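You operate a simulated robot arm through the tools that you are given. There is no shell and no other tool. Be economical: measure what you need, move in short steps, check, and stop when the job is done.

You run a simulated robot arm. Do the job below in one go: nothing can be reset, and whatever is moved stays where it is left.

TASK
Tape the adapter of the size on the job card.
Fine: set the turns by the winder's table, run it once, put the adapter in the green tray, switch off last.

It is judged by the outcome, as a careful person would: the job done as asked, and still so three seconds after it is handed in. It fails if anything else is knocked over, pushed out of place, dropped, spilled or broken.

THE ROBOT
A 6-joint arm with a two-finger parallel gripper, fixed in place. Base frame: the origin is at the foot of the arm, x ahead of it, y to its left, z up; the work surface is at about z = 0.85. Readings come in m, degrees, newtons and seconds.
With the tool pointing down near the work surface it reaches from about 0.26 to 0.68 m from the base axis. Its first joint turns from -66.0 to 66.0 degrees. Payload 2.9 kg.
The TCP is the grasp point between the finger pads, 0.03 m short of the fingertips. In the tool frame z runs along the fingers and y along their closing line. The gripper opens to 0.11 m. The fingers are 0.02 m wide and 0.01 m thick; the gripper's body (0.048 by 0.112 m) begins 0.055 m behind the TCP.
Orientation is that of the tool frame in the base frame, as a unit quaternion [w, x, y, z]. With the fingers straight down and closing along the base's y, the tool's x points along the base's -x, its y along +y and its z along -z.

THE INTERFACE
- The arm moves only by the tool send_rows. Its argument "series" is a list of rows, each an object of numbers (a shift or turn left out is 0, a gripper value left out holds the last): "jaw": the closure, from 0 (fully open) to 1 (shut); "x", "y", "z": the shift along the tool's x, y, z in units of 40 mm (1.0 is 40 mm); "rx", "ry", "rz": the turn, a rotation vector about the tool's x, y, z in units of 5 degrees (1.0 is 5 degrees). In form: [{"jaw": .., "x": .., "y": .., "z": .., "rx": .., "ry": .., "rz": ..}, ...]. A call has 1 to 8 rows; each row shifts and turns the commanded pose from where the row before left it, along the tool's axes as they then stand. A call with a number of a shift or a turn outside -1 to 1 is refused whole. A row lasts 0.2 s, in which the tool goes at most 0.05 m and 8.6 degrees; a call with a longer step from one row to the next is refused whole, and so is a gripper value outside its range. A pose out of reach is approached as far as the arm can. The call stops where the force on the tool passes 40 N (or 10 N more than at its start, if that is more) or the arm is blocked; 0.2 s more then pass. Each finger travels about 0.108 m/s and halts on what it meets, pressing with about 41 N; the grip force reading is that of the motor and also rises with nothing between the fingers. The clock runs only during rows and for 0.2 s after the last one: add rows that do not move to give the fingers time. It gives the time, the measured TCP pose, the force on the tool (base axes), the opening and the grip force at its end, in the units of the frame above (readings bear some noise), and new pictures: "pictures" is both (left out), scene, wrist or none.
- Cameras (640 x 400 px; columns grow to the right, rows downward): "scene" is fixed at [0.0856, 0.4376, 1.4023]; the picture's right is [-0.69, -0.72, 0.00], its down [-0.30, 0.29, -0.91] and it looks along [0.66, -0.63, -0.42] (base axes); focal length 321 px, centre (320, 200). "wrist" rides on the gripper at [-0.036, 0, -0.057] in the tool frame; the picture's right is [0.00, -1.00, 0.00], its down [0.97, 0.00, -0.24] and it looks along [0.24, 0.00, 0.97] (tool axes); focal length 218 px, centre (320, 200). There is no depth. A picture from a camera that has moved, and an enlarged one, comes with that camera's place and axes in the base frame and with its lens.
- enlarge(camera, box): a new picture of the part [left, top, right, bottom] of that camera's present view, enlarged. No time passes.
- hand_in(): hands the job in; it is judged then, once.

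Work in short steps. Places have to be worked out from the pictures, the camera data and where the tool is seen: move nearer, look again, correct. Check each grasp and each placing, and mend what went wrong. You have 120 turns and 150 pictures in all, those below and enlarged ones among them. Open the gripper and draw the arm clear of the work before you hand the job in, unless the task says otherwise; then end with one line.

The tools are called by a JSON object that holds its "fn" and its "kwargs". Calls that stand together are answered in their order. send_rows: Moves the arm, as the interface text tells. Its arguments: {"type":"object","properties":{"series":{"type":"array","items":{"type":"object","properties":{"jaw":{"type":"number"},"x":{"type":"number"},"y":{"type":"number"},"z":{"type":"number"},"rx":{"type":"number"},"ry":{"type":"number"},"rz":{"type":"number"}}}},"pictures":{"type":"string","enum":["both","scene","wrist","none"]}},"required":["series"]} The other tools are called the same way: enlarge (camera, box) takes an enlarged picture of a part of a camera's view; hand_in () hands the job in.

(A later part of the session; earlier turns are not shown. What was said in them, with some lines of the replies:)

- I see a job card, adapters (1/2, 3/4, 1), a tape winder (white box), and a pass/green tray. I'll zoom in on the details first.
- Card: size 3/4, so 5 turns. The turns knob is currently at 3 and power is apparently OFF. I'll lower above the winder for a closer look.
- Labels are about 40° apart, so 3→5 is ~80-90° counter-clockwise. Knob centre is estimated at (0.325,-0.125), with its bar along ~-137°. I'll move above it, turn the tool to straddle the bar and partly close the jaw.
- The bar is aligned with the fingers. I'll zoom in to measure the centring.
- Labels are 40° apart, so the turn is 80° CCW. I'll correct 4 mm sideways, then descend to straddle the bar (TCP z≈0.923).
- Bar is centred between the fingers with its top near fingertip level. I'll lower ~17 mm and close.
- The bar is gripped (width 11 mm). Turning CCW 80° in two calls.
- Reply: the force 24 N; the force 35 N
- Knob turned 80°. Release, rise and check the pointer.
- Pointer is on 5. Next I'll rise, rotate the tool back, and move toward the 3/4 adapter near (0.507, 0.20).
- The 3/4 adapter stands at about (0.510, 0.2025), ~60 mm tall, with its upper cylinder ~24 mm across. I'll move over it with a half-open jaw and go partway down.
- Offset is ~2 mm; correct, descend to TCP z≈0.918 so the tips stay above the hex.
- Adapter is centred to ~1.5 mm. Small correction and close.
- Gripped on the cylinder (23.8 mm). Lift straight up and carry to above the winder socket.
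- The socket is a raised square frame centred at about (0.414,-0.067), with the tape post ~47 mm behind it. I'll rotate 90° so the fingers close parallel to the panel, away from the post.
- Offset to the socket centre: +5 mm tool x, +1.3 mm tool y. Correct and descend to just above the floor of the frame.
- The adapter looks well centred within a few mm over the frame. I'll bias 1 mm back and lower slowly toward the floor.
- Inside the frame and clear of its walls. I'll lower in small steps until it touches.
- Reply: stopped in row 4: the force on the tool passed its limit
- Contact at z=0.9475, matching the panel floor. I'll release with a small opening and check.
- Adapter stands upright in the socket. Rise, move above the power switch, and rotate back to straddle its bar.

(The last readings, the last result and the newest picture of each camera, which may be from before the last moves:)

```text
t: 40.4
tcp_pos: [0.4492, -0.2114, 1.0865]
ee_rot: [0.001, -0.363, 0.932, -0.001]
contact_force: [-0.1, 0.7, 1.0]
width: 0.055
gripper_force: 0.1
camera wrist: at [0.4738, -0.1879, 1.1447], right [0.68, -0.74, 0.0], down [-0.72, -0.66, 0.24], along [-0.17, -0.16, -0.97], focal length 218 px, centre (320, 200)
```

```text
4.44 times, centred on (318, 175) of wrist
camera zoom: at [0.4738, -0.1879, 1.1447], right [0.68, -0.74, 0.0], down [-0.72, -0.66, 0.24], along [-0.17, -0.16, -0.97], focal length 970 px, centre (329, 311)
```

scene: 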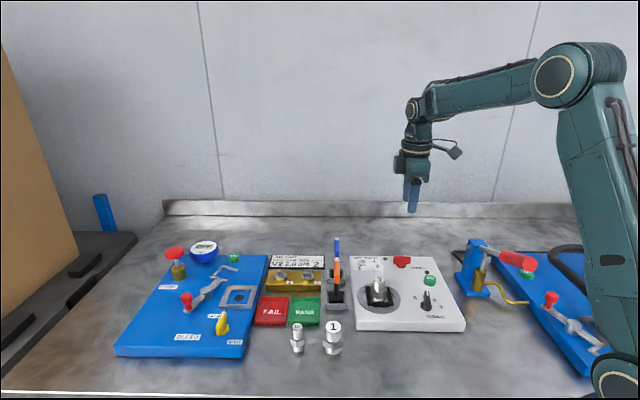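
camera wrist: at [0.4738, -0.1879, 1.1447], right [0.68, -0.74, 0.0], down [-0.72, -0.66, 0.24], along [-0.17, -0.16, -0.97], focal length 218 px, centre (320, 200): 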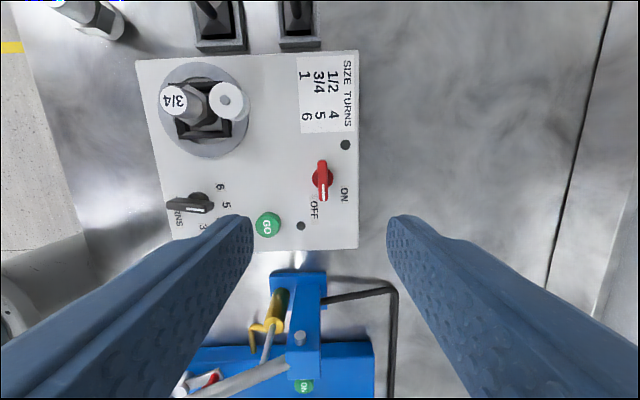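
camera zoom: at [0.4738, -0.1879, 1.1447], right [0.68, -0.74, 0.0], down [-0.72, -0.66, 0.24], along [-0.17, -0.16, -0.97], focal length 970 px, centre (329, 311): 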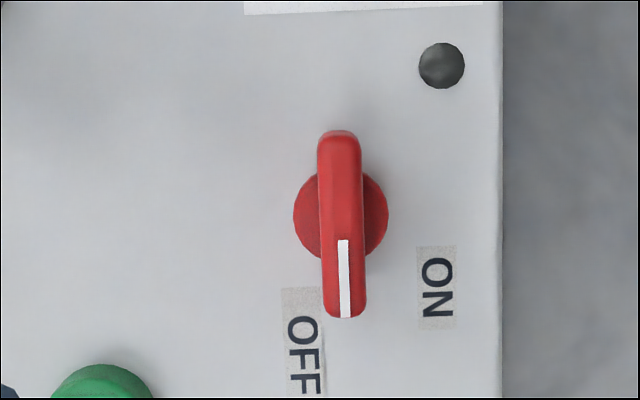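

Power knob sits 3 mm to the right of the tool; the ON direction is ~50-60° CCW. Correct, descend and grip.

{"fn": "send_rows", "kwargs": {"series": [{"x": 0.035, "y": -0.075}, {"z": 1}, {"z": 1}, {"z": 1}, {"z": 0.8}, {"z": 0.36}, {}], "pictures": "wrist"}}

```text
t: 42.0
tcp_pos: [0.4507, -0.2147, 0.9217]
ee_rot: [0.002, -0.361, 0.932, -0.001]
contact_force: [-0.8, -1.0, 0.5]
width: 0.0551
gripper_force: 0.1
camera wrist: at [0.4767, -0.1911, 0.9787], right [0.68, -0.74, 0.0], down [-0.72, -0.66, 0.24], along [-0.17, -0.16, -0.97], focal length 218 px, centre (320, 200)
```

wrist: 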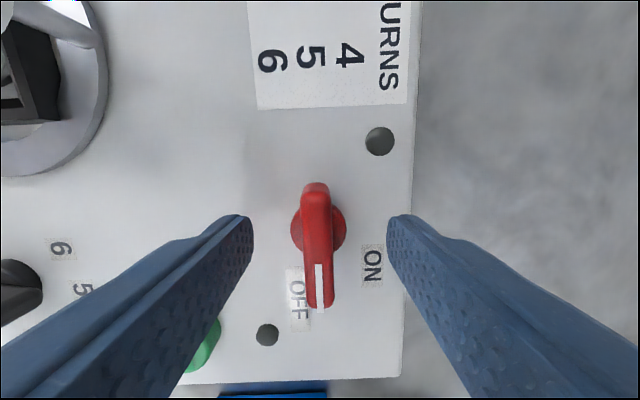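

{"fn": "send_rows", "kwargs": {"series": [{"jaw": 0.95}, {}, {}, {}], "pictures": "none"}}

{"fn": "send_rows", "kwargs": {"series": [{"rz": -1}, {"rz": -1}, {"rz": -1}, {"rz": -1}, {"rz": -1}, {"rz": -1}, {"rz": -1}, {"rz": -1}], "pictures": "both"}}

```text
t: 43.0
tcp_pos: [0.4499, -0.2144, 0.9215]
ee_rot: [0.001, -0.363, 0.932, 0.001]
contact_force: [-5.1, 4.0, 0.2]
width: 0.0114
gripper_force: 44.3
```

```text
t: 44.8
tcp_pos: [0.4493, -0.2135, 0.9207]
ee_rot: [0.002, -0.661, 0.75, -0.001]
contact_force: [-7.6, 21.1, 9.1]
width: 0.011
gripper_force: 45.3
camera wrist: at [0.4535, -0.1787, 0.9788], right [0.99, -0.13, 0.0], down [-0.12, -0.96, 0.24], along [-0.03, -0.24, -0.97], focal length 218 px, centre (320, 200)
```

scene: 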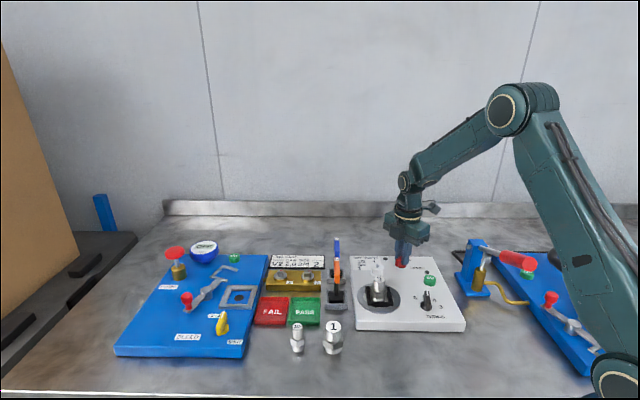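
wrist: 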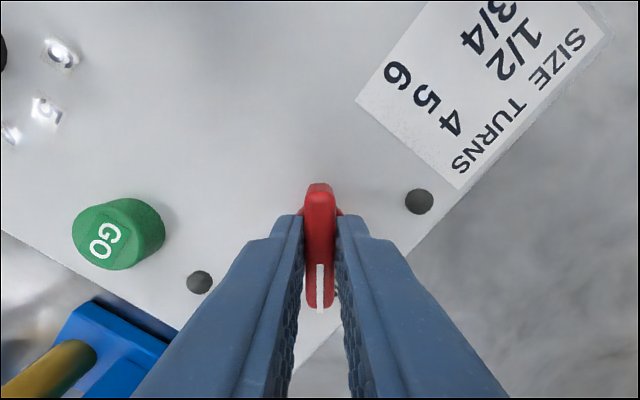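

No lamp yet; another 20°.

{"fn": "send_rows", "kwargs": {"series": [{"rz": -1}, {"rz": -1}, {"rz": -1}, {"rz": -1}, {}], "pictures": "wrist"}}

```text
t: 46.0
tcp_pos: [0.4489, -0.2152, 0.9224]
ee_rot: [-0.002, 0.781, -0.624, 0.0]
contact_force: [-11.6, 23.3, 10.4]
width: 0.0108
gripper_force: 45.0
camera wrist: at [0.4406, -0.1794, 0.9788], right [0.98, 0.22, 0.0], down [0.21, -0.95, 0.24], along [0.05, -0.23, -0.97], focal length 218 px, centre (320, 200)
```

wrist: 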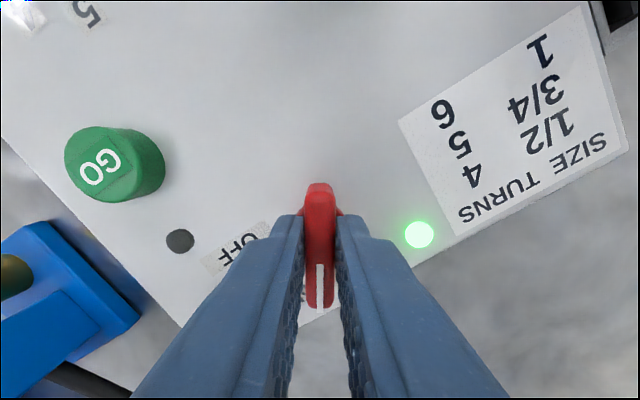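

Power lamp is lit. Release, rise and check; then find GO.

{"fn": "send_rows", "kwargs": {"series": [{"jaw": 0.5}, {}, {"z": -1}, {"z": -1}, {"z": -1}, {"z": -0.5}, {"jaw": 1}, {}], "pictures": "wrist"}}

```text
t: 47.8
tcp_pos: [0.4495, -0.2163, 1.061]
ee_rot: [-0.001, 0.78, -0.625, 0.001]
contact_force: [0.0, 0.9, -0.3]
width: 0.0
gripper_force: 37.8
camera wrist: at [0.441, -0.1806, 1.1188], right [0.98, 0.22, 0.0], down [0.21, -0.95, 0.24], along [0.06, -0.23, -0.97], focal length 218 px, centre (320, 200)
```

wrist: 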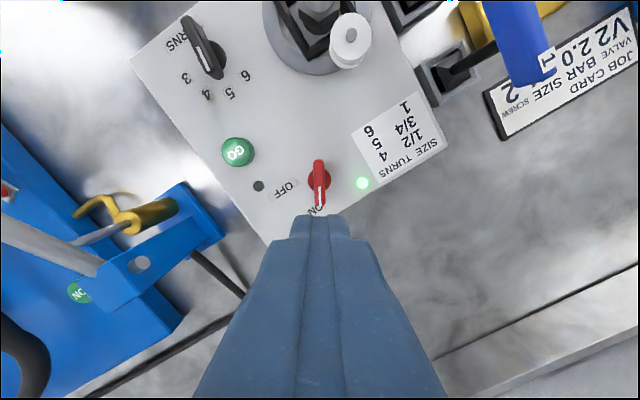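

{"fn": "enlarge", "kwargs": {"camera": "wrist", "box": [150, 10, 290, 180]}}

```text
2.35 times, centred on (220, 95) of wrist
camera zoom: at [0.441, -0.1806, 1.1188], right [0.98, 0.22, 0.0], down [0.21, -0.95, 0.24], along [0.06, -0.23, -0.97], focal length 514 px, centre (555, 447)
```

zoom: 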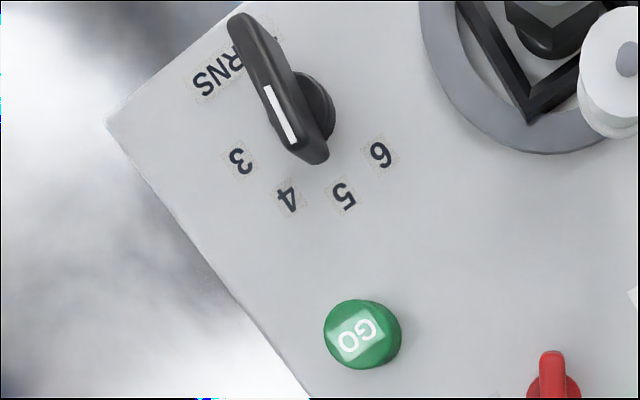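

TURNS remains on 5. GO is at about (0.362,-0.204); I'll move above it with closed fingers and go down to just above it.

{"fn": "send_rows", "kwargs": {"series": [{"x": -0.255, "y": 0.686}, {"x": -0.255, "y": 0.686}, {"x": -0.255, "y": 0.686}, {"z": 1}, {"z": 1}, {"z": 0.5}, {}], "pictures": "both"}}

{"fn": "enlarge", "kwargs": {"camera": "scene", "box": [370, 240, 470, 320]}}

```text
t: 49.4
tcp_pos: [0.3617, -0.2036, 0.9602]
ee_rot: [-0.001, 0.78, -0.626, 0.001]
contact_force: [0.6, -0.3, -0.4]
width: 0.0001
gripper_force: 37.7
camera wrist: at [0.354, -0.1677, 1.0185], right [0.98, 0.22, 0.0], down [0.21, -0.95, 0.24], along [0.06, -0.23, -0.97], focal length 218 px, centre (320, 200)
```

scene: 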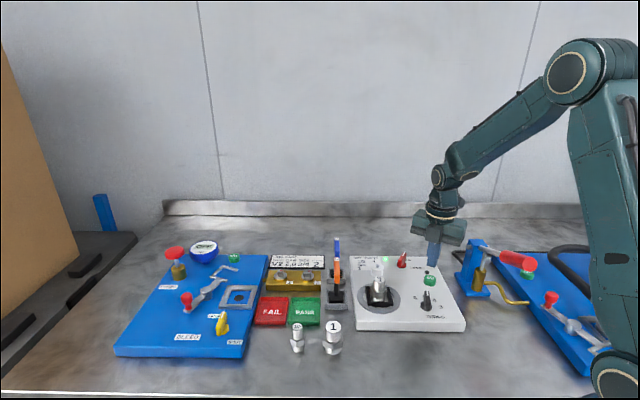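
wrist: 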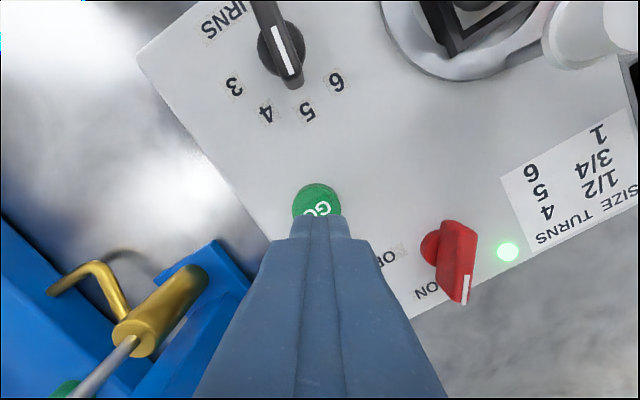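

```text
5.00 times, centred on (420, 280) of scene
camera zoom: at [0.0856, 0.4376, 1.4023], right [-0.69, -0.72, 0.0], down [-0.3, 0.29, -0.91], along [0.66, -0.63, -0.42], focal length 1607 px, centre (-180, -200)
```

zoom: 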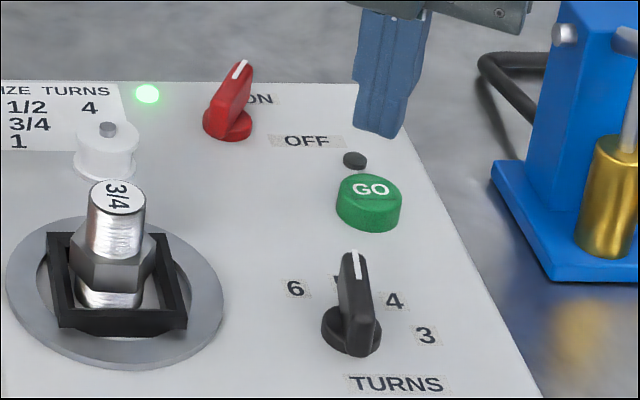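

Aligned over GO. Press down gently in small steps, then lift in the same call.

{"fn": "send_rows", "kwargs": {"series": [{"z": 0.4}, {"z": 0.15}, {"z": 0.1}, {"z": 0.1}], "pictures": "scene"}}

```text
t: 50.4
tcp_pos: [0.363, -0.2035, 0.9315]
ee_rot: [-0.002, 0.78, -0.625, 0.001]
contact_force: [-0.4, -0.1, 0.5]
width: 0.0001
gripper_force: 38.2
```

scene: 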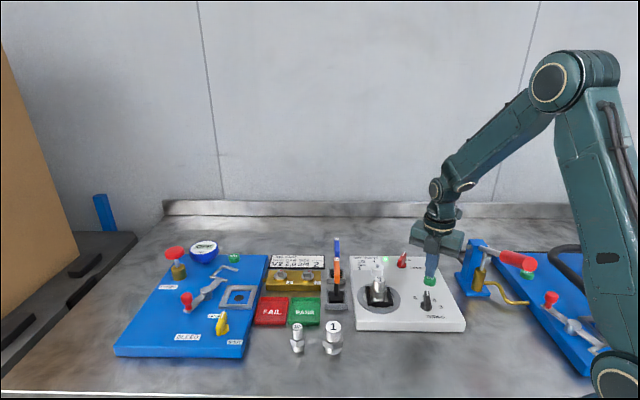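

{"fn": "send_rows", "kwargs": {"series": [{"z": 0.07}, {"z": 0.07}, {"z": 0.07}], "pictures": "scene"}}

{"fn": "enlarge", "kwargs": {"camera": "scene", "box": [340, 240, 470, 330]}}

```text
t: 51.2
tcp_pos: [0.3629, -0.2035, 0.922]
ee_rot: [-0.002, 0.78, -0.626, 0.001]
contact_force: [0.6, -0.4, 0.4]
width: 0.0
gripper_force: 37.6
```

scene: 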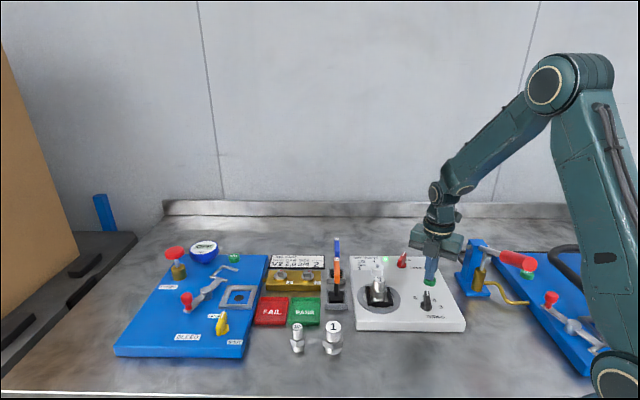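

```text
4.44 times, centred on (405, 285) of scene
camera zoom: at [0.0856, 0.4376, 1.4023], right [-0.69, -0.72, 0.0], down [-0.3, 0.29, -0.91], along [0.66, -0.63, -0.42], focal length 1429 px, centre (-58, -178)
```

zoom: 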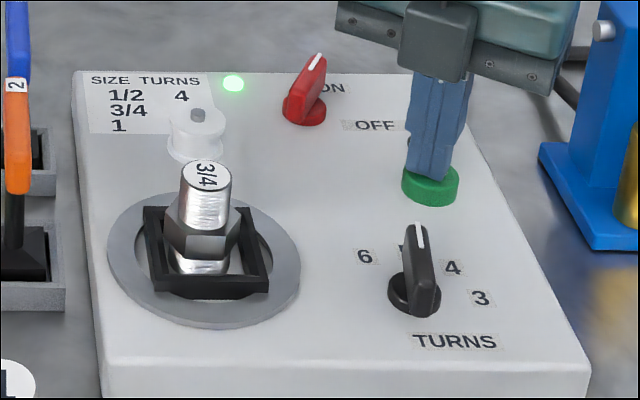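

Tips are right at the button. Continue with small steps.

{"fn": "send_rows", "kwargs": {"series": [{"z": 0.06}, {"z": 0.06}, {"z": 0.06}], "pictures": "scene"}}

{"fn": "enlarge", "kwargs": {"camera": "scene", "box": [340, 240, 470, 330]}}

```text
t: 52.0
tcp_pos: [0.3632, -0.203, 0.9154]
ee_rot: [-0.001, 0.781, -0.625, 0.001]
contact_force: [-5.4, 5.9, 21.9]
width: 0.0
gripper_force: 37.8
```

scene: 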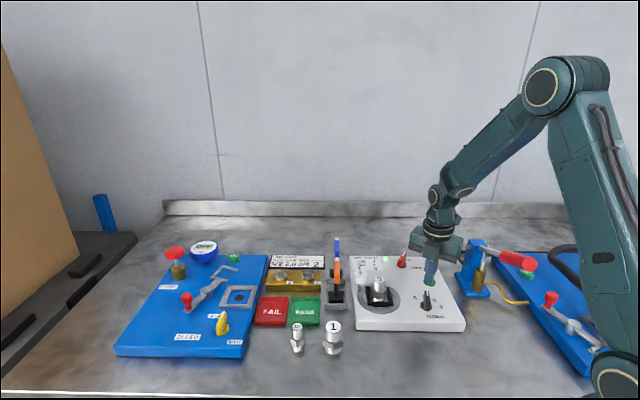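

```text
4.44 times, centred on (405, 285) of scene
camera zoom: at [0.0852, 0.4379, 1.4022], right [-0.69, -0.72, 0.0], down [-0.3, 0.29, -0.91], along [0.66, -0.63, -0.42], focal length 1429 px, centre (-58, -178)
```

zoom: 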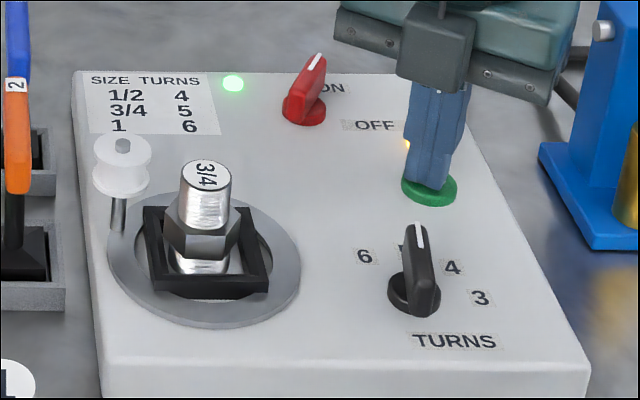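

It is running (amber lamp, roller orbiting). Lift off the button straight up and wait.

{"fn": "send_rows", "kwargs": {"series": [{"z": -0.5}, {"z": -1}, {"z": -1}, {"z": -1}, {}, {}, {}, {}], "pictures": "scene"}}

{"fn": "enlarge", "kwargs": {"camera": "scene", "box": [340, 240, 470, 330]}}

```text
t: 53.8
tcp_pos: [0.3606, -0.202, 1.0548]
ee_rot: [-0.001, 0.78, -0.626, 0.001]
contact_force: [-0.3, 0.3, 0.0]
width: 0.0004
gripper_force: 37.5
```

scene: 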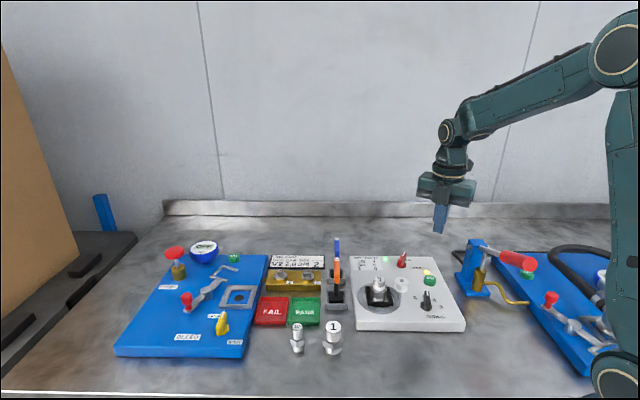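

```text
4.44 times, centred on (405, 285) of scene
camera zoom: at [0.0856, 0.4376, 1.4023], right [-0.69, -0.72, 0.0], down [-0.3, 0.29, -0.91], along [0.66, -0.63, -0.42], focal length 1429 px, centre (-58, -178)
```

zoom: 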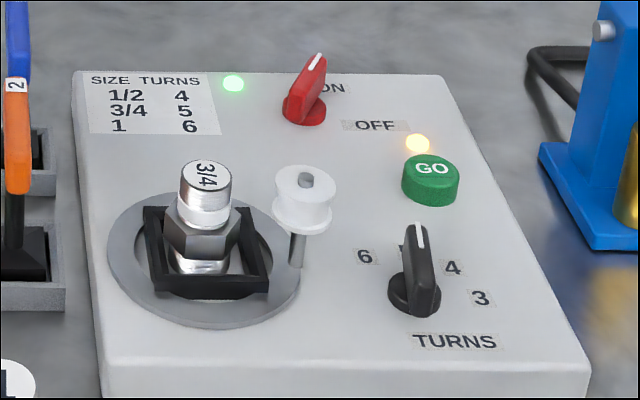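

{"fn": "send_rows", "kwargs": {"series": [{"z": -1}, {}, {}, {}, {}, {}, {}, {}], "pictures": "none"}}

{"fn": "send_rows", "kwargs": {"series": [{}, {}, {}, {}, {}, {}, {}, {}], "pictures": "scene"}}

{"fn": "enlarge", "kwargs": {"camera": "scene", "box": [340, 240, 470, 330]}}

```text
t: 55.6
tcp_pos: [0.361, -0.2033, 1.0964]
ee_rot: [-0.001, 0.78, -0.626, 0.001]
contact_force: [-1.1, 0.4, 0.0]
width: 0.0001
gripper_force: 37.4
```

```text
t: 57.4
tcp_pos: [0.3616, -0.204, 1.095]
ee_rot: [-0.002, 0.78, -0.626, 0.001]
contact_force: [0.4, 0.0, 0.2]
width: 0.0002
gripper_force: 37.5
```

scene: 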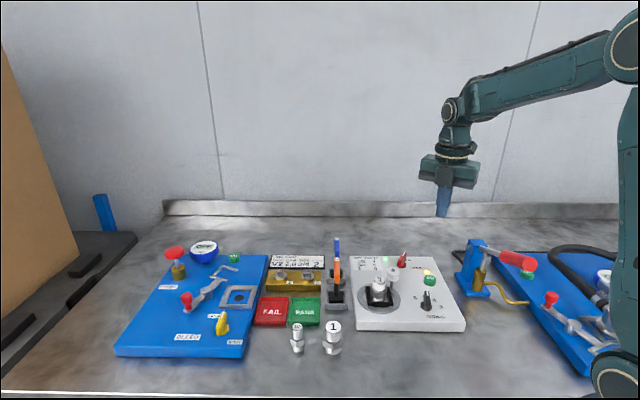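

```text
4.44 times, centred on (405, 285) of scene
camera zoom: at [0.0856, 0.4376, 1.4023], right [-0.69, -0.72, 0.0], down [-0.3, 0.29, -0.91], along [0.66, -0.63, -0.42], focal length 1429 px, centre (-58, -178)
```

zoom: 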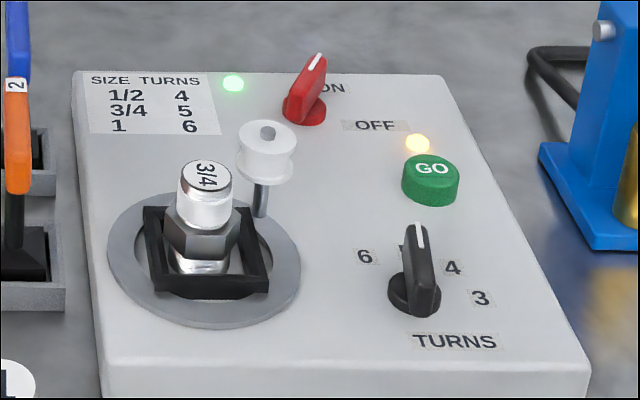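

Still winding. I'll use the wait to rotate 30° for the pick and open the jaw, staying clear.

{"fn": "send_rows", "kwargs": {"series": [{"rz": -1, "jaw": 0.5}, {"rz": -1}, {"rz": -1}, {"rz": -1}, {"rz": -1}, {"rz": -1}, {}, {}], "pictures": "none"}}

{"fn": "send_rows", "kwargs": {"series": [{}, {}, {}, {}, {}, {}, {}, {}], "pictures": "scene"}}

{"fn": "enlarge", "kwargs": {"camera": "scene", "box": [340, 240, 470, 330]}}

```text
t: 59.2
tcp_pos: [0.363, -0.2038, 1.0936]
ee_rot: [-0.001, 0.915, -0.402, 0.001]
contact_force: [0.7, -0.2, -1.5]
width: 0.0552
gripper_force: 0.0
```

```text
t: 61.0
tcp_pos: [0.3621, -0.2044, 1.094]
ee_rot: [-0.001, 0.915, -0.403, 0.001]
contact_force: [-0.4, -0.4, -0.3]
width: 0.055
gripper_force: 0.1
```

scene: 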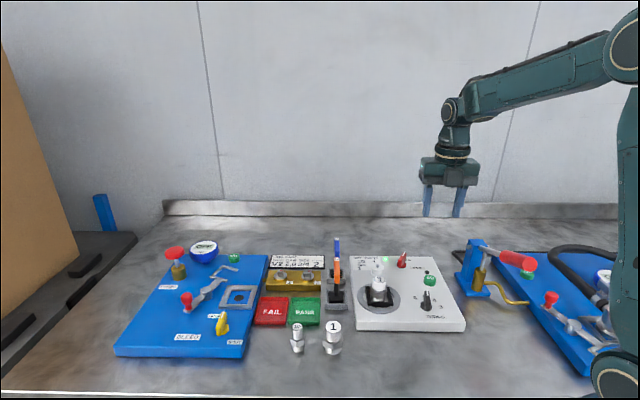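

```text
4.44 times, centred on (405, 285) of scene
camera zoom: at [0.0856, 0.4376, 1.4023], right [-0.69, -0.72, 0.0], down [-0.3, 0.29, -0.91], along [0.66, -0.63, -0.42], focal length 1429 px, centre (-58, -178)
```

zoom: 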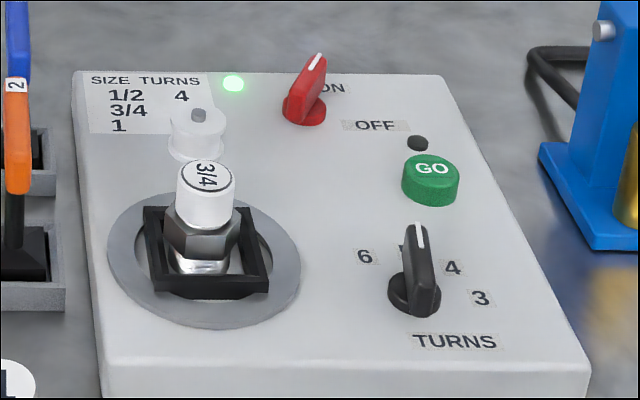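

Finished: amber lamp off, roller home, tape on the thread. Move above the adapter.

{"fn": "send_rows", "kwargs": {"series": [{"x": -0.4, "y": -0.8265}, {"x": -0.4, "y": -0.8265}, {"x": -0.4, "y": -0.8265}, {"x": -0.4, "y": -0.8265}, {"z": 1}, {}], "pictures": "wrist"}}

```text
t: 62.4
tcp_pos: [0.4165, -0.0666, 1.0549]
ee_rot: [-0.001, 0.915, -0.403, 0.001]
contact_force: [-0.1, 0.7, -0.3]
width: 0.0551
gripper_force: 0.0
camera wrist: at [0.3917, -0.0405, 1.1122], right [0.74, 0.68, 0.0], down [0.66, -0.72, 0.24], along [0.17, -0.18, -0.97], focal length 218 px, centre (320, 200)
```

wrist: 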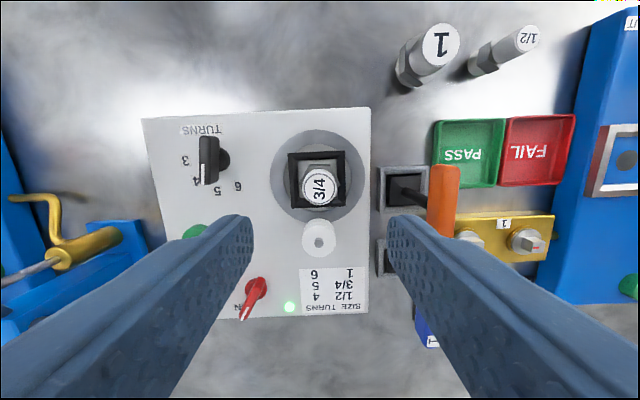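

{"fn": "enlarge", "kwargs": {"camera": "wrist", "box": [272, 140, 368, 260]}}

```text
3.33 times, centred on (320, 200) of wrist
camera zoom: at [0.3917, -0.0405, 1.1122], right [0.74, 0.68, 0.0], down [0.66, -0.72, 0.24], along [0.17, -0.18, -0.97], focal length 728 px, centre (320, 200)
```

zoom: 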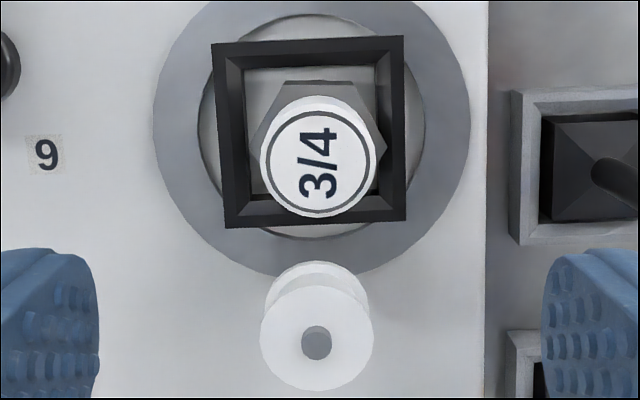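

Offset ~3 mm; correct, descend and grip the taped top.

{"fn": "send_rows", "kwargs": {"series": [{"x": -0.07}, {"z": 1}, {"z": 1}, {"z": 0.6}, {}], "pictures": "wrist"}}

```text
t: 63.6
tcp_pos: [0.4142, -0.0644, 0.9512]
ee_rot: [0.0, 0.916, -0.402, 0.001]
contact_force: [-0.1, -0.5, 0.1]
width: 0.0548
gripper_force: 0.0
camera wrist: at [0.3893, -0.0382, 1.008], right [0.74, 0.68, 0.0], down [0.66, -0.72, 0.24], along [0.17, -0.18, -0.97], focal length 218 px, centre (320, 200)
```

wrist: 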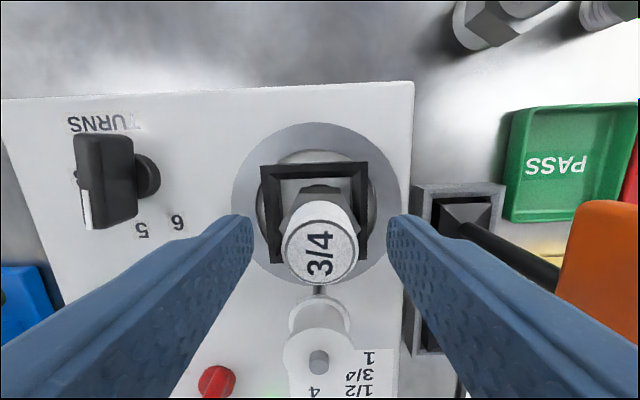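

Centred laterally; a further ~3 mm shift along tool x, then close.

{"fn": "send_rows", "kwargs": {"series": [{"x": -0.07, "z": 0.07}, {"jaw": 0.9}, {}, {}, {}], "pictures": "wrist"}}

```text
t: 64.8
tcp_pos: [0.4135, -0.0614, 0.9489]
ee_rot: [0.0, 0.915, -0.403, 0.001]
contact_force: [-0.4, -1.2, 0.8]
width: 0.0242
gripper_force: 40.9
camera wrist: at [0.3878, -0.0363, 1.0055], right [0.74, 0.68, 0.0], down [0.66, -0.72, 0.24], along [0.17, -0.18, -0.97], focal length 218 px, centre (320, 200)
```

wrist: 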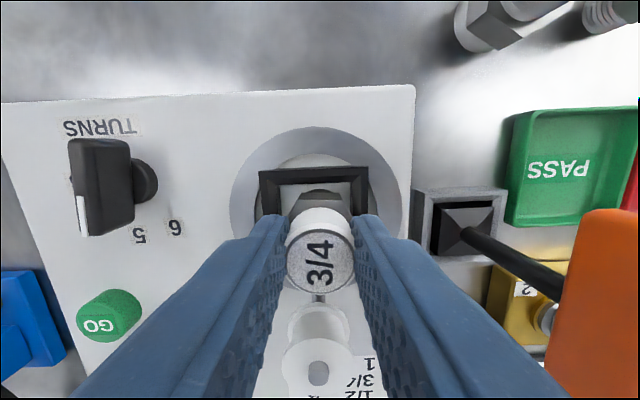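

Gripped. Lift straight out and check it came with the gripper.

{"fn": "send_rows", "kwargs": {"series": [{"z": -0.4}, {"z": -0.8}, {"z": -1}, {"z": -1}, {"z": -1}, {"z": -0.5}, {}], "pictures": "scene"}}

{"fn": "send_rows", "kwargs": {"series": [{"x": -0.12, "y": -0.828}, {"x": -0.12, "y": -0.828}, {"x": -0.12, "y": -0.828}, {"x": -0.12, "y": -0.828}, {"x": 0, "y": -0.828}, {"rz": 1}, {"rz": 1}, {"rz": 1}], "pictures": "none"}}

{"fn": "send_rows", "kwargs": {"series": [{"rz": 1}, {"rz": 1}, {"rz": 1}, {"rz": 1}, {"rz": 1}, {"rz": 1}, {"rz": 1}, {"rz": 1}], "pictures": "none"}}

{"fn": "send_rows", "kwargs": {"series": [{"rz": 1}, {"rz": 1}, {"rz": 1}, {"rz": 1}, {"rz": 1}, {"rz": 1}, {"rz": 1}, {}], "pictures": "both"}}

```text
t: 66.4
tcp_pos: [0.4105, -0.0634, 1.1365]
ee_rot: [0.0, 0.915, -0.403, 0.001]
contact_force: [0.3, -0.1, -1.1]
width: 0.0237
gripper_force: 40.6
```

scene: 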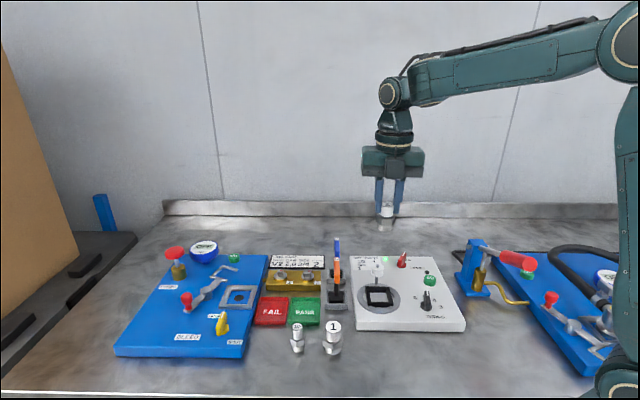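

```text
t: 68.2
tcp_pos: [0.5217, 0.0635, 1.136]
ee_rot: [0.0, 0.855, -0.519, 0.002]
contact_force: [-0.4, -0.4, -1.3]
width: 0.0243
gripper_force: 41.0
```

```text
t: 70.0
tcp_pos: [0.5209, 0.0623, 1.1364]
ee_rot: [0.001, -0.626, 0.78, 0.0]
contact_force: [-1.1, 0.1, -1.3]
width: 0.0238
gripper_force: 41.2
```

```text
t: 71.8
tcp_pos: [0.5216, 0.0627, 1.1378]
ee_rot: [0.001, -0.362, 0.932, -0.001]
contact_force: [0.4, 0.0, -0.3]
width: 0.0242
gripper_force: 41.5
camera wrist: at [0.5476, 0.0874, 1.1941], right [0.68, -0.74, 0.0], down [-0.72, -0.66, 0.24], along [-0.17, -0.16, -0.97], focal length 218 px, centre (320, 200)
```

scene: 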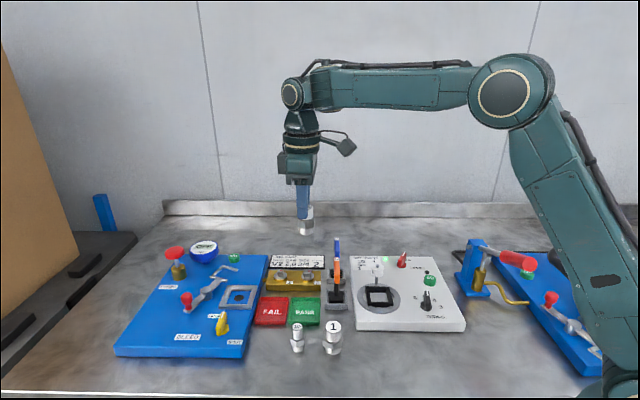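
wrist: 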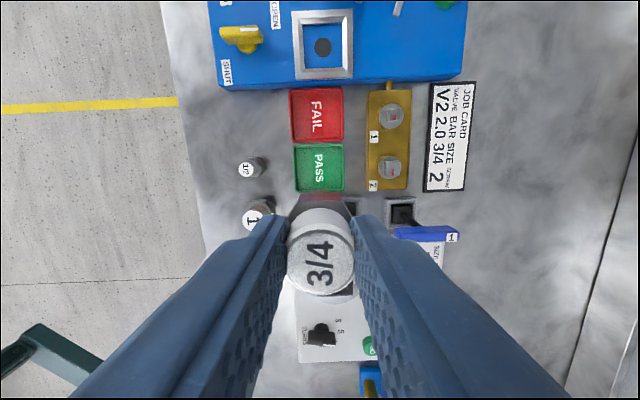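

The tray is ~4 mm off; correct and descend toward it.

{"fn": "send_rows", "kwargs": {"series": [{"x": -0.11, "y": 0.03}, {"z": 1}, {"z": 1}, {"z": 1}, {"z": 1}, {"z": 0.7}, {}], "pictures": "both"}}

{"fn": "enlarge", "kwargs": {"camera": "scene", "box": [240, 250, 350, 350]}}

```text
t: 73.4
tcp_pos: [0.5237, 0.0674, 0.948]
ee_rot: [0.001, -0.363, 0.932, 0.0]
contact_force: [-0.4, 0.2, -0.9]
width: 0.0241
gripper_force: 40.5
camera wrist: at [0.5508, 0.092, 1.0056], right [0.68, -0.74, 0.0], down [-0.72, -0.66, 0.24], along [-0.17, -0.16, -0.97], focal length 218 px, centre (320, 200)
```

scene: 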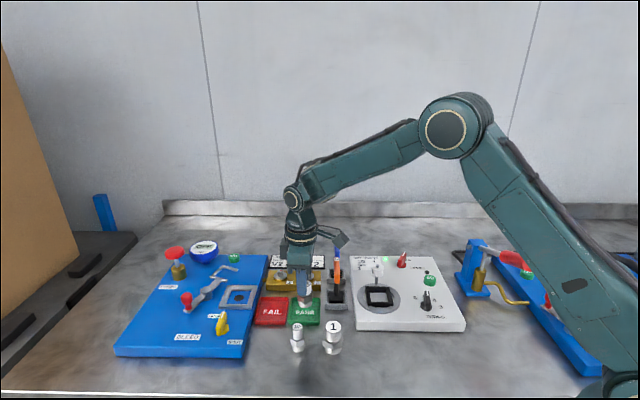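
wrist: 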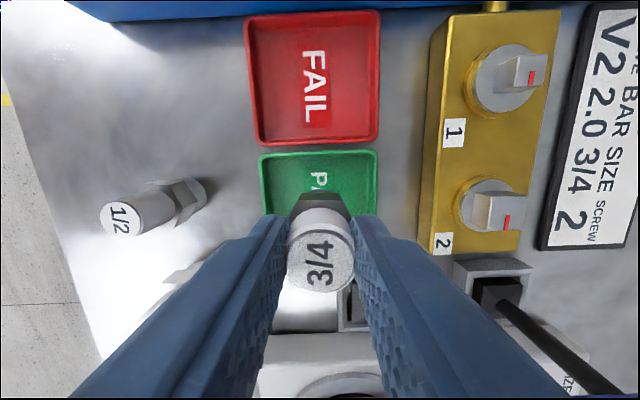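

```text
4.00 times, centred on (295, 300) of scene
camera zoom: at [0.0856, 0.4376, 1.4023], right [-0.69, -0.72, 0.0], down [-0.3, 0.29, -0.91], along [0.66, -0.63, -0.42], focal length 1286 px, centre (420, -200)
```

zoom: 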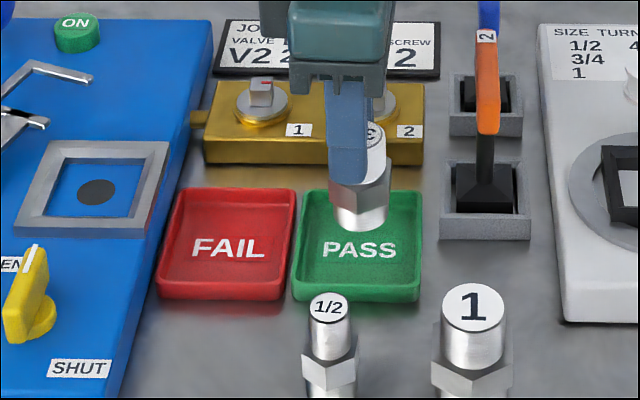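

Over the tray. Shift 3 mm and lower gently to the tray floor.

{"fn": "send_rows", "kwargs": {"series": [{"x": 0.06, "z": 0.3}, {"z": 0.15}, {"z": 0.06}, {"z": 0.06}, {"z": 0.06}, {}], "pictures": "none"}}

```text
t: 74.8
tcp_pos: [0.5227, 0.0663, 0.9251]
ee_rot: [0.001, -0.362, 0.932, 0.0]
contact_force: [-0.3, -0.2, -1.0]
width: 0.024
gripper_force: 41.7
```

{"fn": "send_rows", "kwargs": {"series": [{"z": 0.04}, {"z": 0.04}, {"z": 0.04}, {}], "pictures": "none"}}

```text
t: 75.8
tcp_pos: [0.5229, 0.066, 0.9185]
ee_rot: [0.001, -0.363, 0.932, 0.0]
contact_force: [0.1, 0.7, -1.1]
width: 0.024
gripper_force: 41.3
```

{"fn": "send_rows", "kwargs": {"series": [{"z": 0.04}, {"z": 0.04}, {}], "pictures": "both"}}

{"fn": "enlarge", "kwargs": {"camera": "scene", "box": [240, 250, 350, 350]}}

```text
t: 76.6
tcp_pos: [0.5224, 0.0661, 0.9175]
ee_rot: [0.004, -0.362, 0.932, -0.001]
contact_force: [-9.4, 0.2, 33.2]
width: 0.0241
gripper_force: 40.8
camera wrist: at [0.5488, 0.0899, 0.9757], right [0.68, -0.74, 0.0], down [-0.72, -0.66, 0.24], along [-0.17, -0.16, -0.97], focal length 218 px, centre (320, 200)
```

scene: 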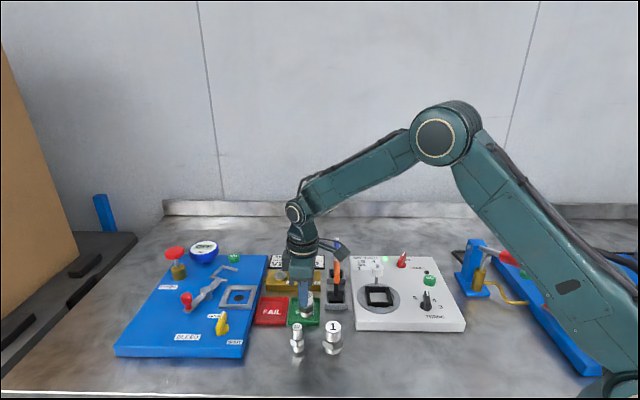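
wrist: 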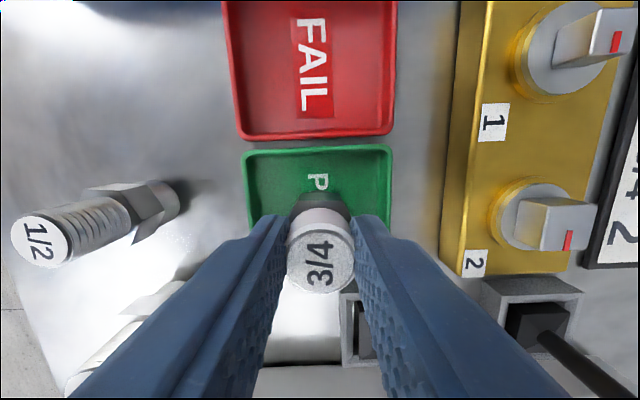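

```text
4.00 times, centred on (295, 300) of scene
camera zoom: at [0.0848, 0.4375, 1.4023], right [-0.69, -0.72, 0.0], down [-0.3, 0.29, -0.91], along [0.66, -0.63, -0.42], focal length 1286 px, centre (420, -200)
```

zoom: 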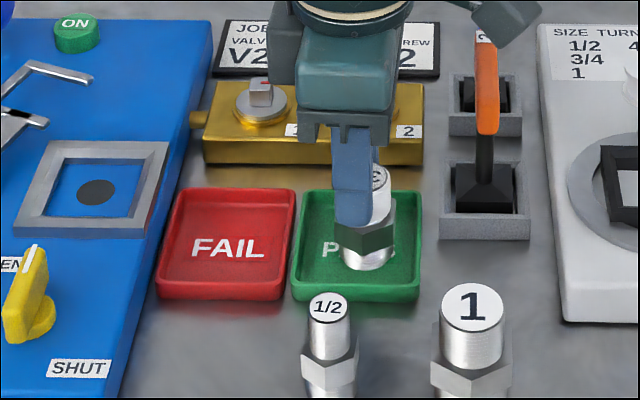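

It's resting on the tray floor (33 N). Relieve the pressure slightly and release.

{"fn": "send_rows", "kwargs": {"series": [{"z": -0.04}, {"jaw": 0.6}, {}, {}], "pictures": "none"}}

{"fn": "send_rows", "kwargs": {"series": [{"z": -0.5}, {"z": -1}, {"z": -1}, {"z": -1}, {"z": -1}, {"z": -0.5}, {}], "pictures": "both"}}

{"fn": "enlarge", "kwargs": {"camera": "scene", "box": [240, 250, 350, 350]}}

```text
t: 77.6
tcp_pos: [0.5237, 0.0677, 0.9176]
ee_rot: [0.002, -0.363, 0.932, 0.0]
contact_force: [0.4, -0.9, 0.6]
width: 0.0442
gripper_force: 0.1
```

```text
t: 79.2
tcp_pos: [0.5222, 0.0659, 1.1161]
ee_rot: [0.001, -0.362, 0.932, 0.0]
contact_force: [0.0, -0.8, -0.3]
width: 0.0439
gripper_force: 0.0
camera wrist: at [0.5489, 0.09, 1.1745], right [0.68, -0.74, 0.0], down [-0.72, -0.66, 0.24], along [-0.17, -0.16, -0.97], focal length 218 px, centre (320, 200)
```

scene: 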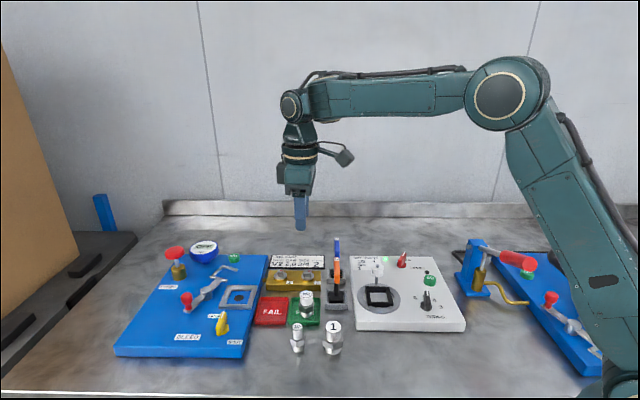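
wrist: 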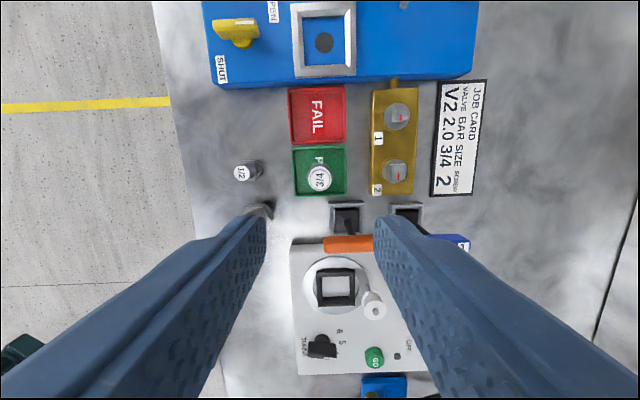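

```text
4.00 times, centred on (295, 300) of scene
camera zoom: at [0.0856, 0.4376, 1.4023], right [-0.69, -0.72, 0.0], down [-0.3, 0.29, -0.91], along [0.66, -0.63, -0.42], focal length 1286 px, centre (420, -200)
```

zoom: 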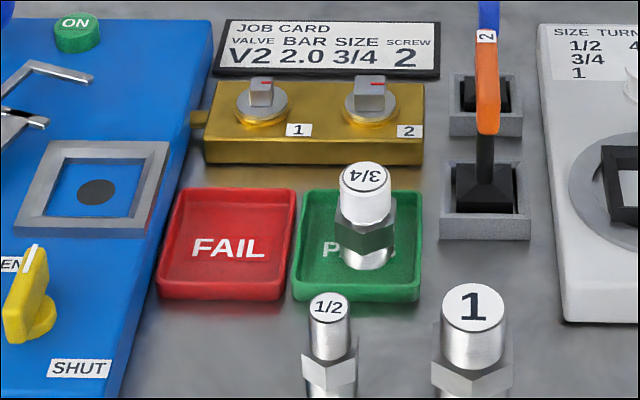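

The taped adapter stands in the green tray. Now over to the power switch to turn it off.

{"fn": "send_rows", "kwargs": {"series": [{"x": 0.866, "y": -0.565, "jaw": 0.5}, {"x": 0.866, "y": -0.565}, {"x": 0.866, "y": -0.565}, {"x": 0.866, "y": -0.565}, {"x": 0.866, "y": -0.565}, {"x": 0.866, "y": -0.565}, {"x": 0.866, "y": -0.565}, {"rz": -1}], "pictures": "none"}}

{"fn": "send_rows", "kwargs": {"series": [{"rz": -1}, {"rz": -1}, {"rz": -1}, {"rz": -1}, {"rz": -1}, {"rz": -1}, {"rz": -1}, {"rz": -1}], "pictures": "none"}}

{"fn": "send_rows", "kwargs": {"series": [{"rz": -1}, {"rz": -1}, {"rz": -1}, {"z": 0.5}, {}], "pictures": "wrist"}}

{"fn": "enlarge", "kwargs": {"camera": "wrist", "box": [270, 130, 366, 220]}}

```text
t: 81.0
tcp_pos: [0.4515, -0.2157, 1.1169]
ee_rot: [0.001, -0.404, 0.915, -0.001]
contact_force: [0.6, -0.9, -0.8]
width: 0.0551
gripper_force: 0.0
```

```text
t: 82.8
tcp_pos: [0.4503, -0.2145, 1.1171]
ee_rot: [0.001, -0.693, 0.721, -0.002]
contact_force: [-0.1, -0.8, -0.4]
width: 0.055
gripper_force: 0.0
```

```text
t: 84.0
tcp_pos: [0.4502, -0.2141, 1.096]
ee_rot: [-0.001, 0.781, -0.625, 0.001]
contact_force: [0.3, 0.3, 0.6]
width: 0.0551
gripper_force: 0.0
camera wrist: at [0.4421, -0.1794, 1.1539], right [0.98, 0.22, 0.0], down [0.21, -0.95, 0.24], along [0.05, -0.23, -0.97], focal length 218 px, centre (320, 200)
```

wrist: 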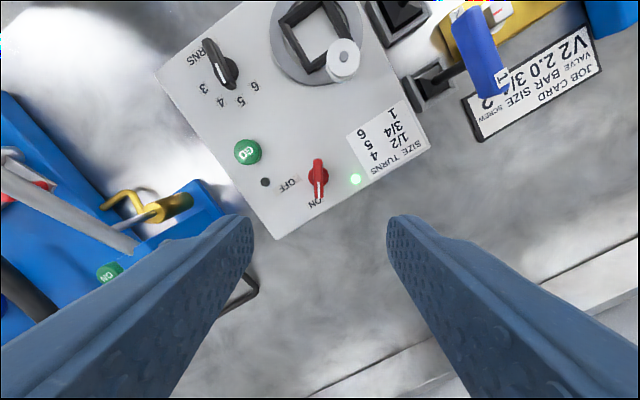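

```text
4.44 times, centred on (318, 175) of wrist
camera zoom: at [0.4421, -0.1794, 1.1539], right [0.98, 0.22, 0.0], down [0.21, -0.95, 0.24], along [0.05, -0.23, -0.97], focal length 970 px, centre (329, 311)
```

zoom: 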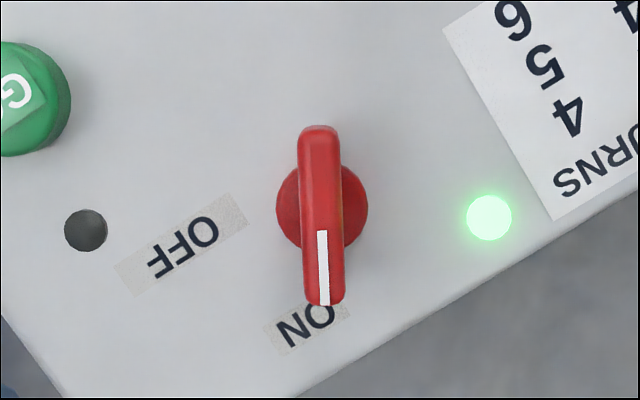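

Bar aligned; correct 2 mm, descend, grip and turn back 60°.

{"fn": "send_rows", "kwargs": {"series": [{"y": 0.05}, {"z": 1}, {"z": 1}, {"z": 1}, {"z": 1}, {"z": 0.37}, {}], "pictures": "wrist"}}

{"fn": "send_rows", "kwargs": {"series": [{"jaw": 0.95}, {}, {}, {}], "pictures": "none"}}

```text
t: 85.6
tcp_pos: [0.4487, -0.2143, 0.9218]
ee_rot: [-0.002, 0.78, -0.626, 0.001]
contact_force: [-0.2, 0.1, -0.3]
width: 0.0549
gripper_force: 0.0
camera wrist: at [0.4413, -0.18, 0.9788], right [0.98, 0.22, 0.0], down [0.21, -0.95, 0.24], along [0.06, -0.23, -0.97], focal length 218 px, centre (320, 200)
```

wrist: 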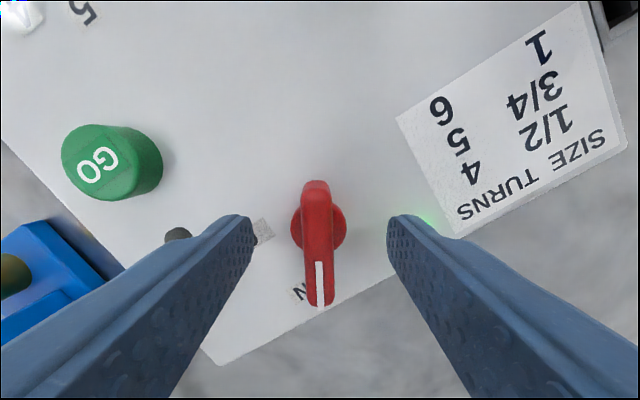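

```text
t: 86.6
tcp_pos: [0.4488, -0.2151, 0.9217]
ee_rot: [-0.001, 0.78, -0.626, 0.0]
contact_force: [-5.7, -0.2, -1.4]
width: 0.0109
gripper_force: 45.2
```

{"fn": "send_rows", "kwargs": {"series": [{"rz": 1}, {"rz": 1}, {"rz": 1}, {"rz": 1}, {"rz": 1}, {"rz": 1}, {"rz": 1}, {"rz": 1}], "pictures": "none"}}

{"fn": "send_rows", "kwargs": {"series": [{"rz": 1}, {"rz": 1}, {"rz": 1}, {"rz": 1}, {}], "pictures": "wrist"}}

```text
t: 88.4
tcp_pos: [0.4494, -0.2143, 0.9214]
ee_rot: [0.002, -0.519, 0.855, 0.0]
contact_force: [-0.3, 3.1, -13.2]
width: 0.0109
gripper_force: 45.3
```

```text
t: 89.6
tcp_pos: [0.4488, -0.2149, 0.921]
ee_rot: [0.003, -0.363, 0.932, 0.0]
contact_force: [6.0, -4.7, -25.3]
width: 0.0116
gripper_force: 44.9
camera wrist: at [0.4758, -0.191, 0.9791], right [0.68, -0.74, 0.0], down [-0.72, -0.66, 0.24], along [-0.17, -0.16, -0.97], focal length 218 px, centre (320, 200)
```

wrist: 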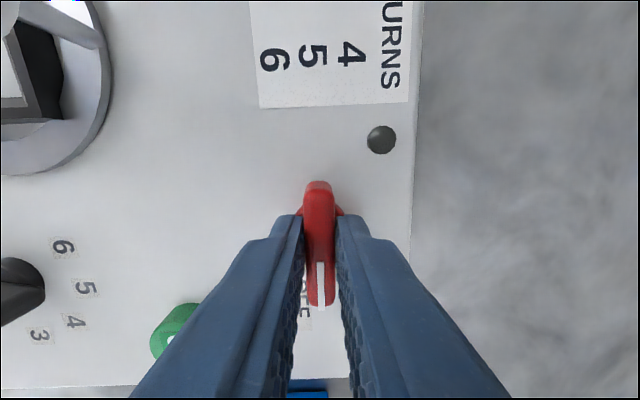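

Lamp is off. Release, rise and check everything.

{"fn": "send_rows", "kwargs": {"series": [{"jaw": 0.5}, {}, {"z": -0.5}, {"z": -1}, {"z": -1}, {"z": -1}, {"z": -1, "jaw": 0}, {"z": -0.5}], "pictures": "both"}}

{"fn": "enlarge", "kwargs": {"camera": "scene", "box": [240, 235, 470, 360]}}

```text
t: 91.4
tcp_pos: [0.4485, -0.215, 1.123]
ee_rot: [0.0, -0.361, 0.932, 0.0]
contact_force: [-0.6, 0.8, 0.0]
width: 0.1103
gripper_force: 0.0
camera wrist: at [0.4751, -0.1908, 1.1804], right [0.68, -0.74, 0.0], down [-0.72, -0.66, 0.24], along [-0.17, -0.16, -0.97], focal length 218 px, centre (320, 200)
```

scene: 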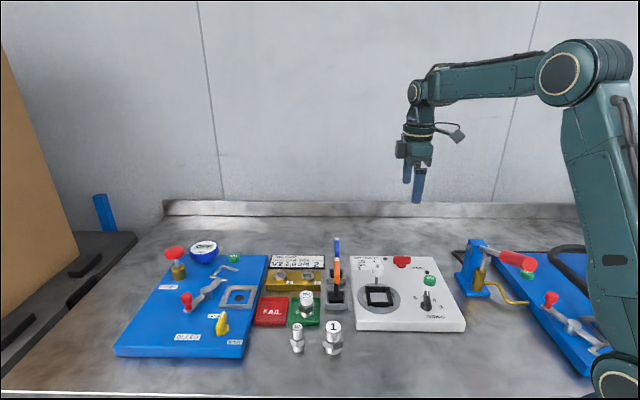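
wrist: 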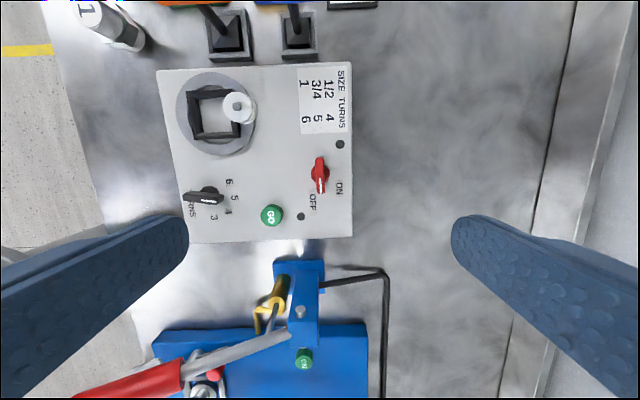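

```text
2.78 times, centred on (355, 298) of scene
camera zoom: at [0.0856, 0.4376, 1.4023], right [-0.69, -0.72, 0.0], down [-0.3, 0.29, -0.91], along [0.66, -0.63, -0.42], focal length 894 px, centre (223, -71)
```

zoom: 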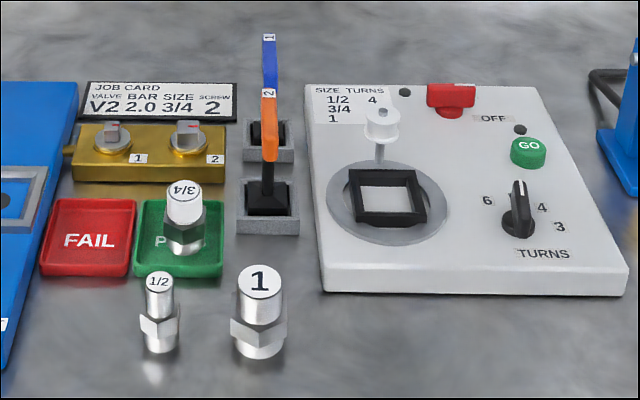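

The winder is off, the taped 3/4 adapter stands in the green tray, everything else is in place, and the arm is clear. Handing in.

{"fn": "hand_in", "kwargs": {}}

```text
The job is handed in.
```

The 3/4 adapter was taped in a single run at 5 turns and is standing in the green tray, with the winder switched off last.
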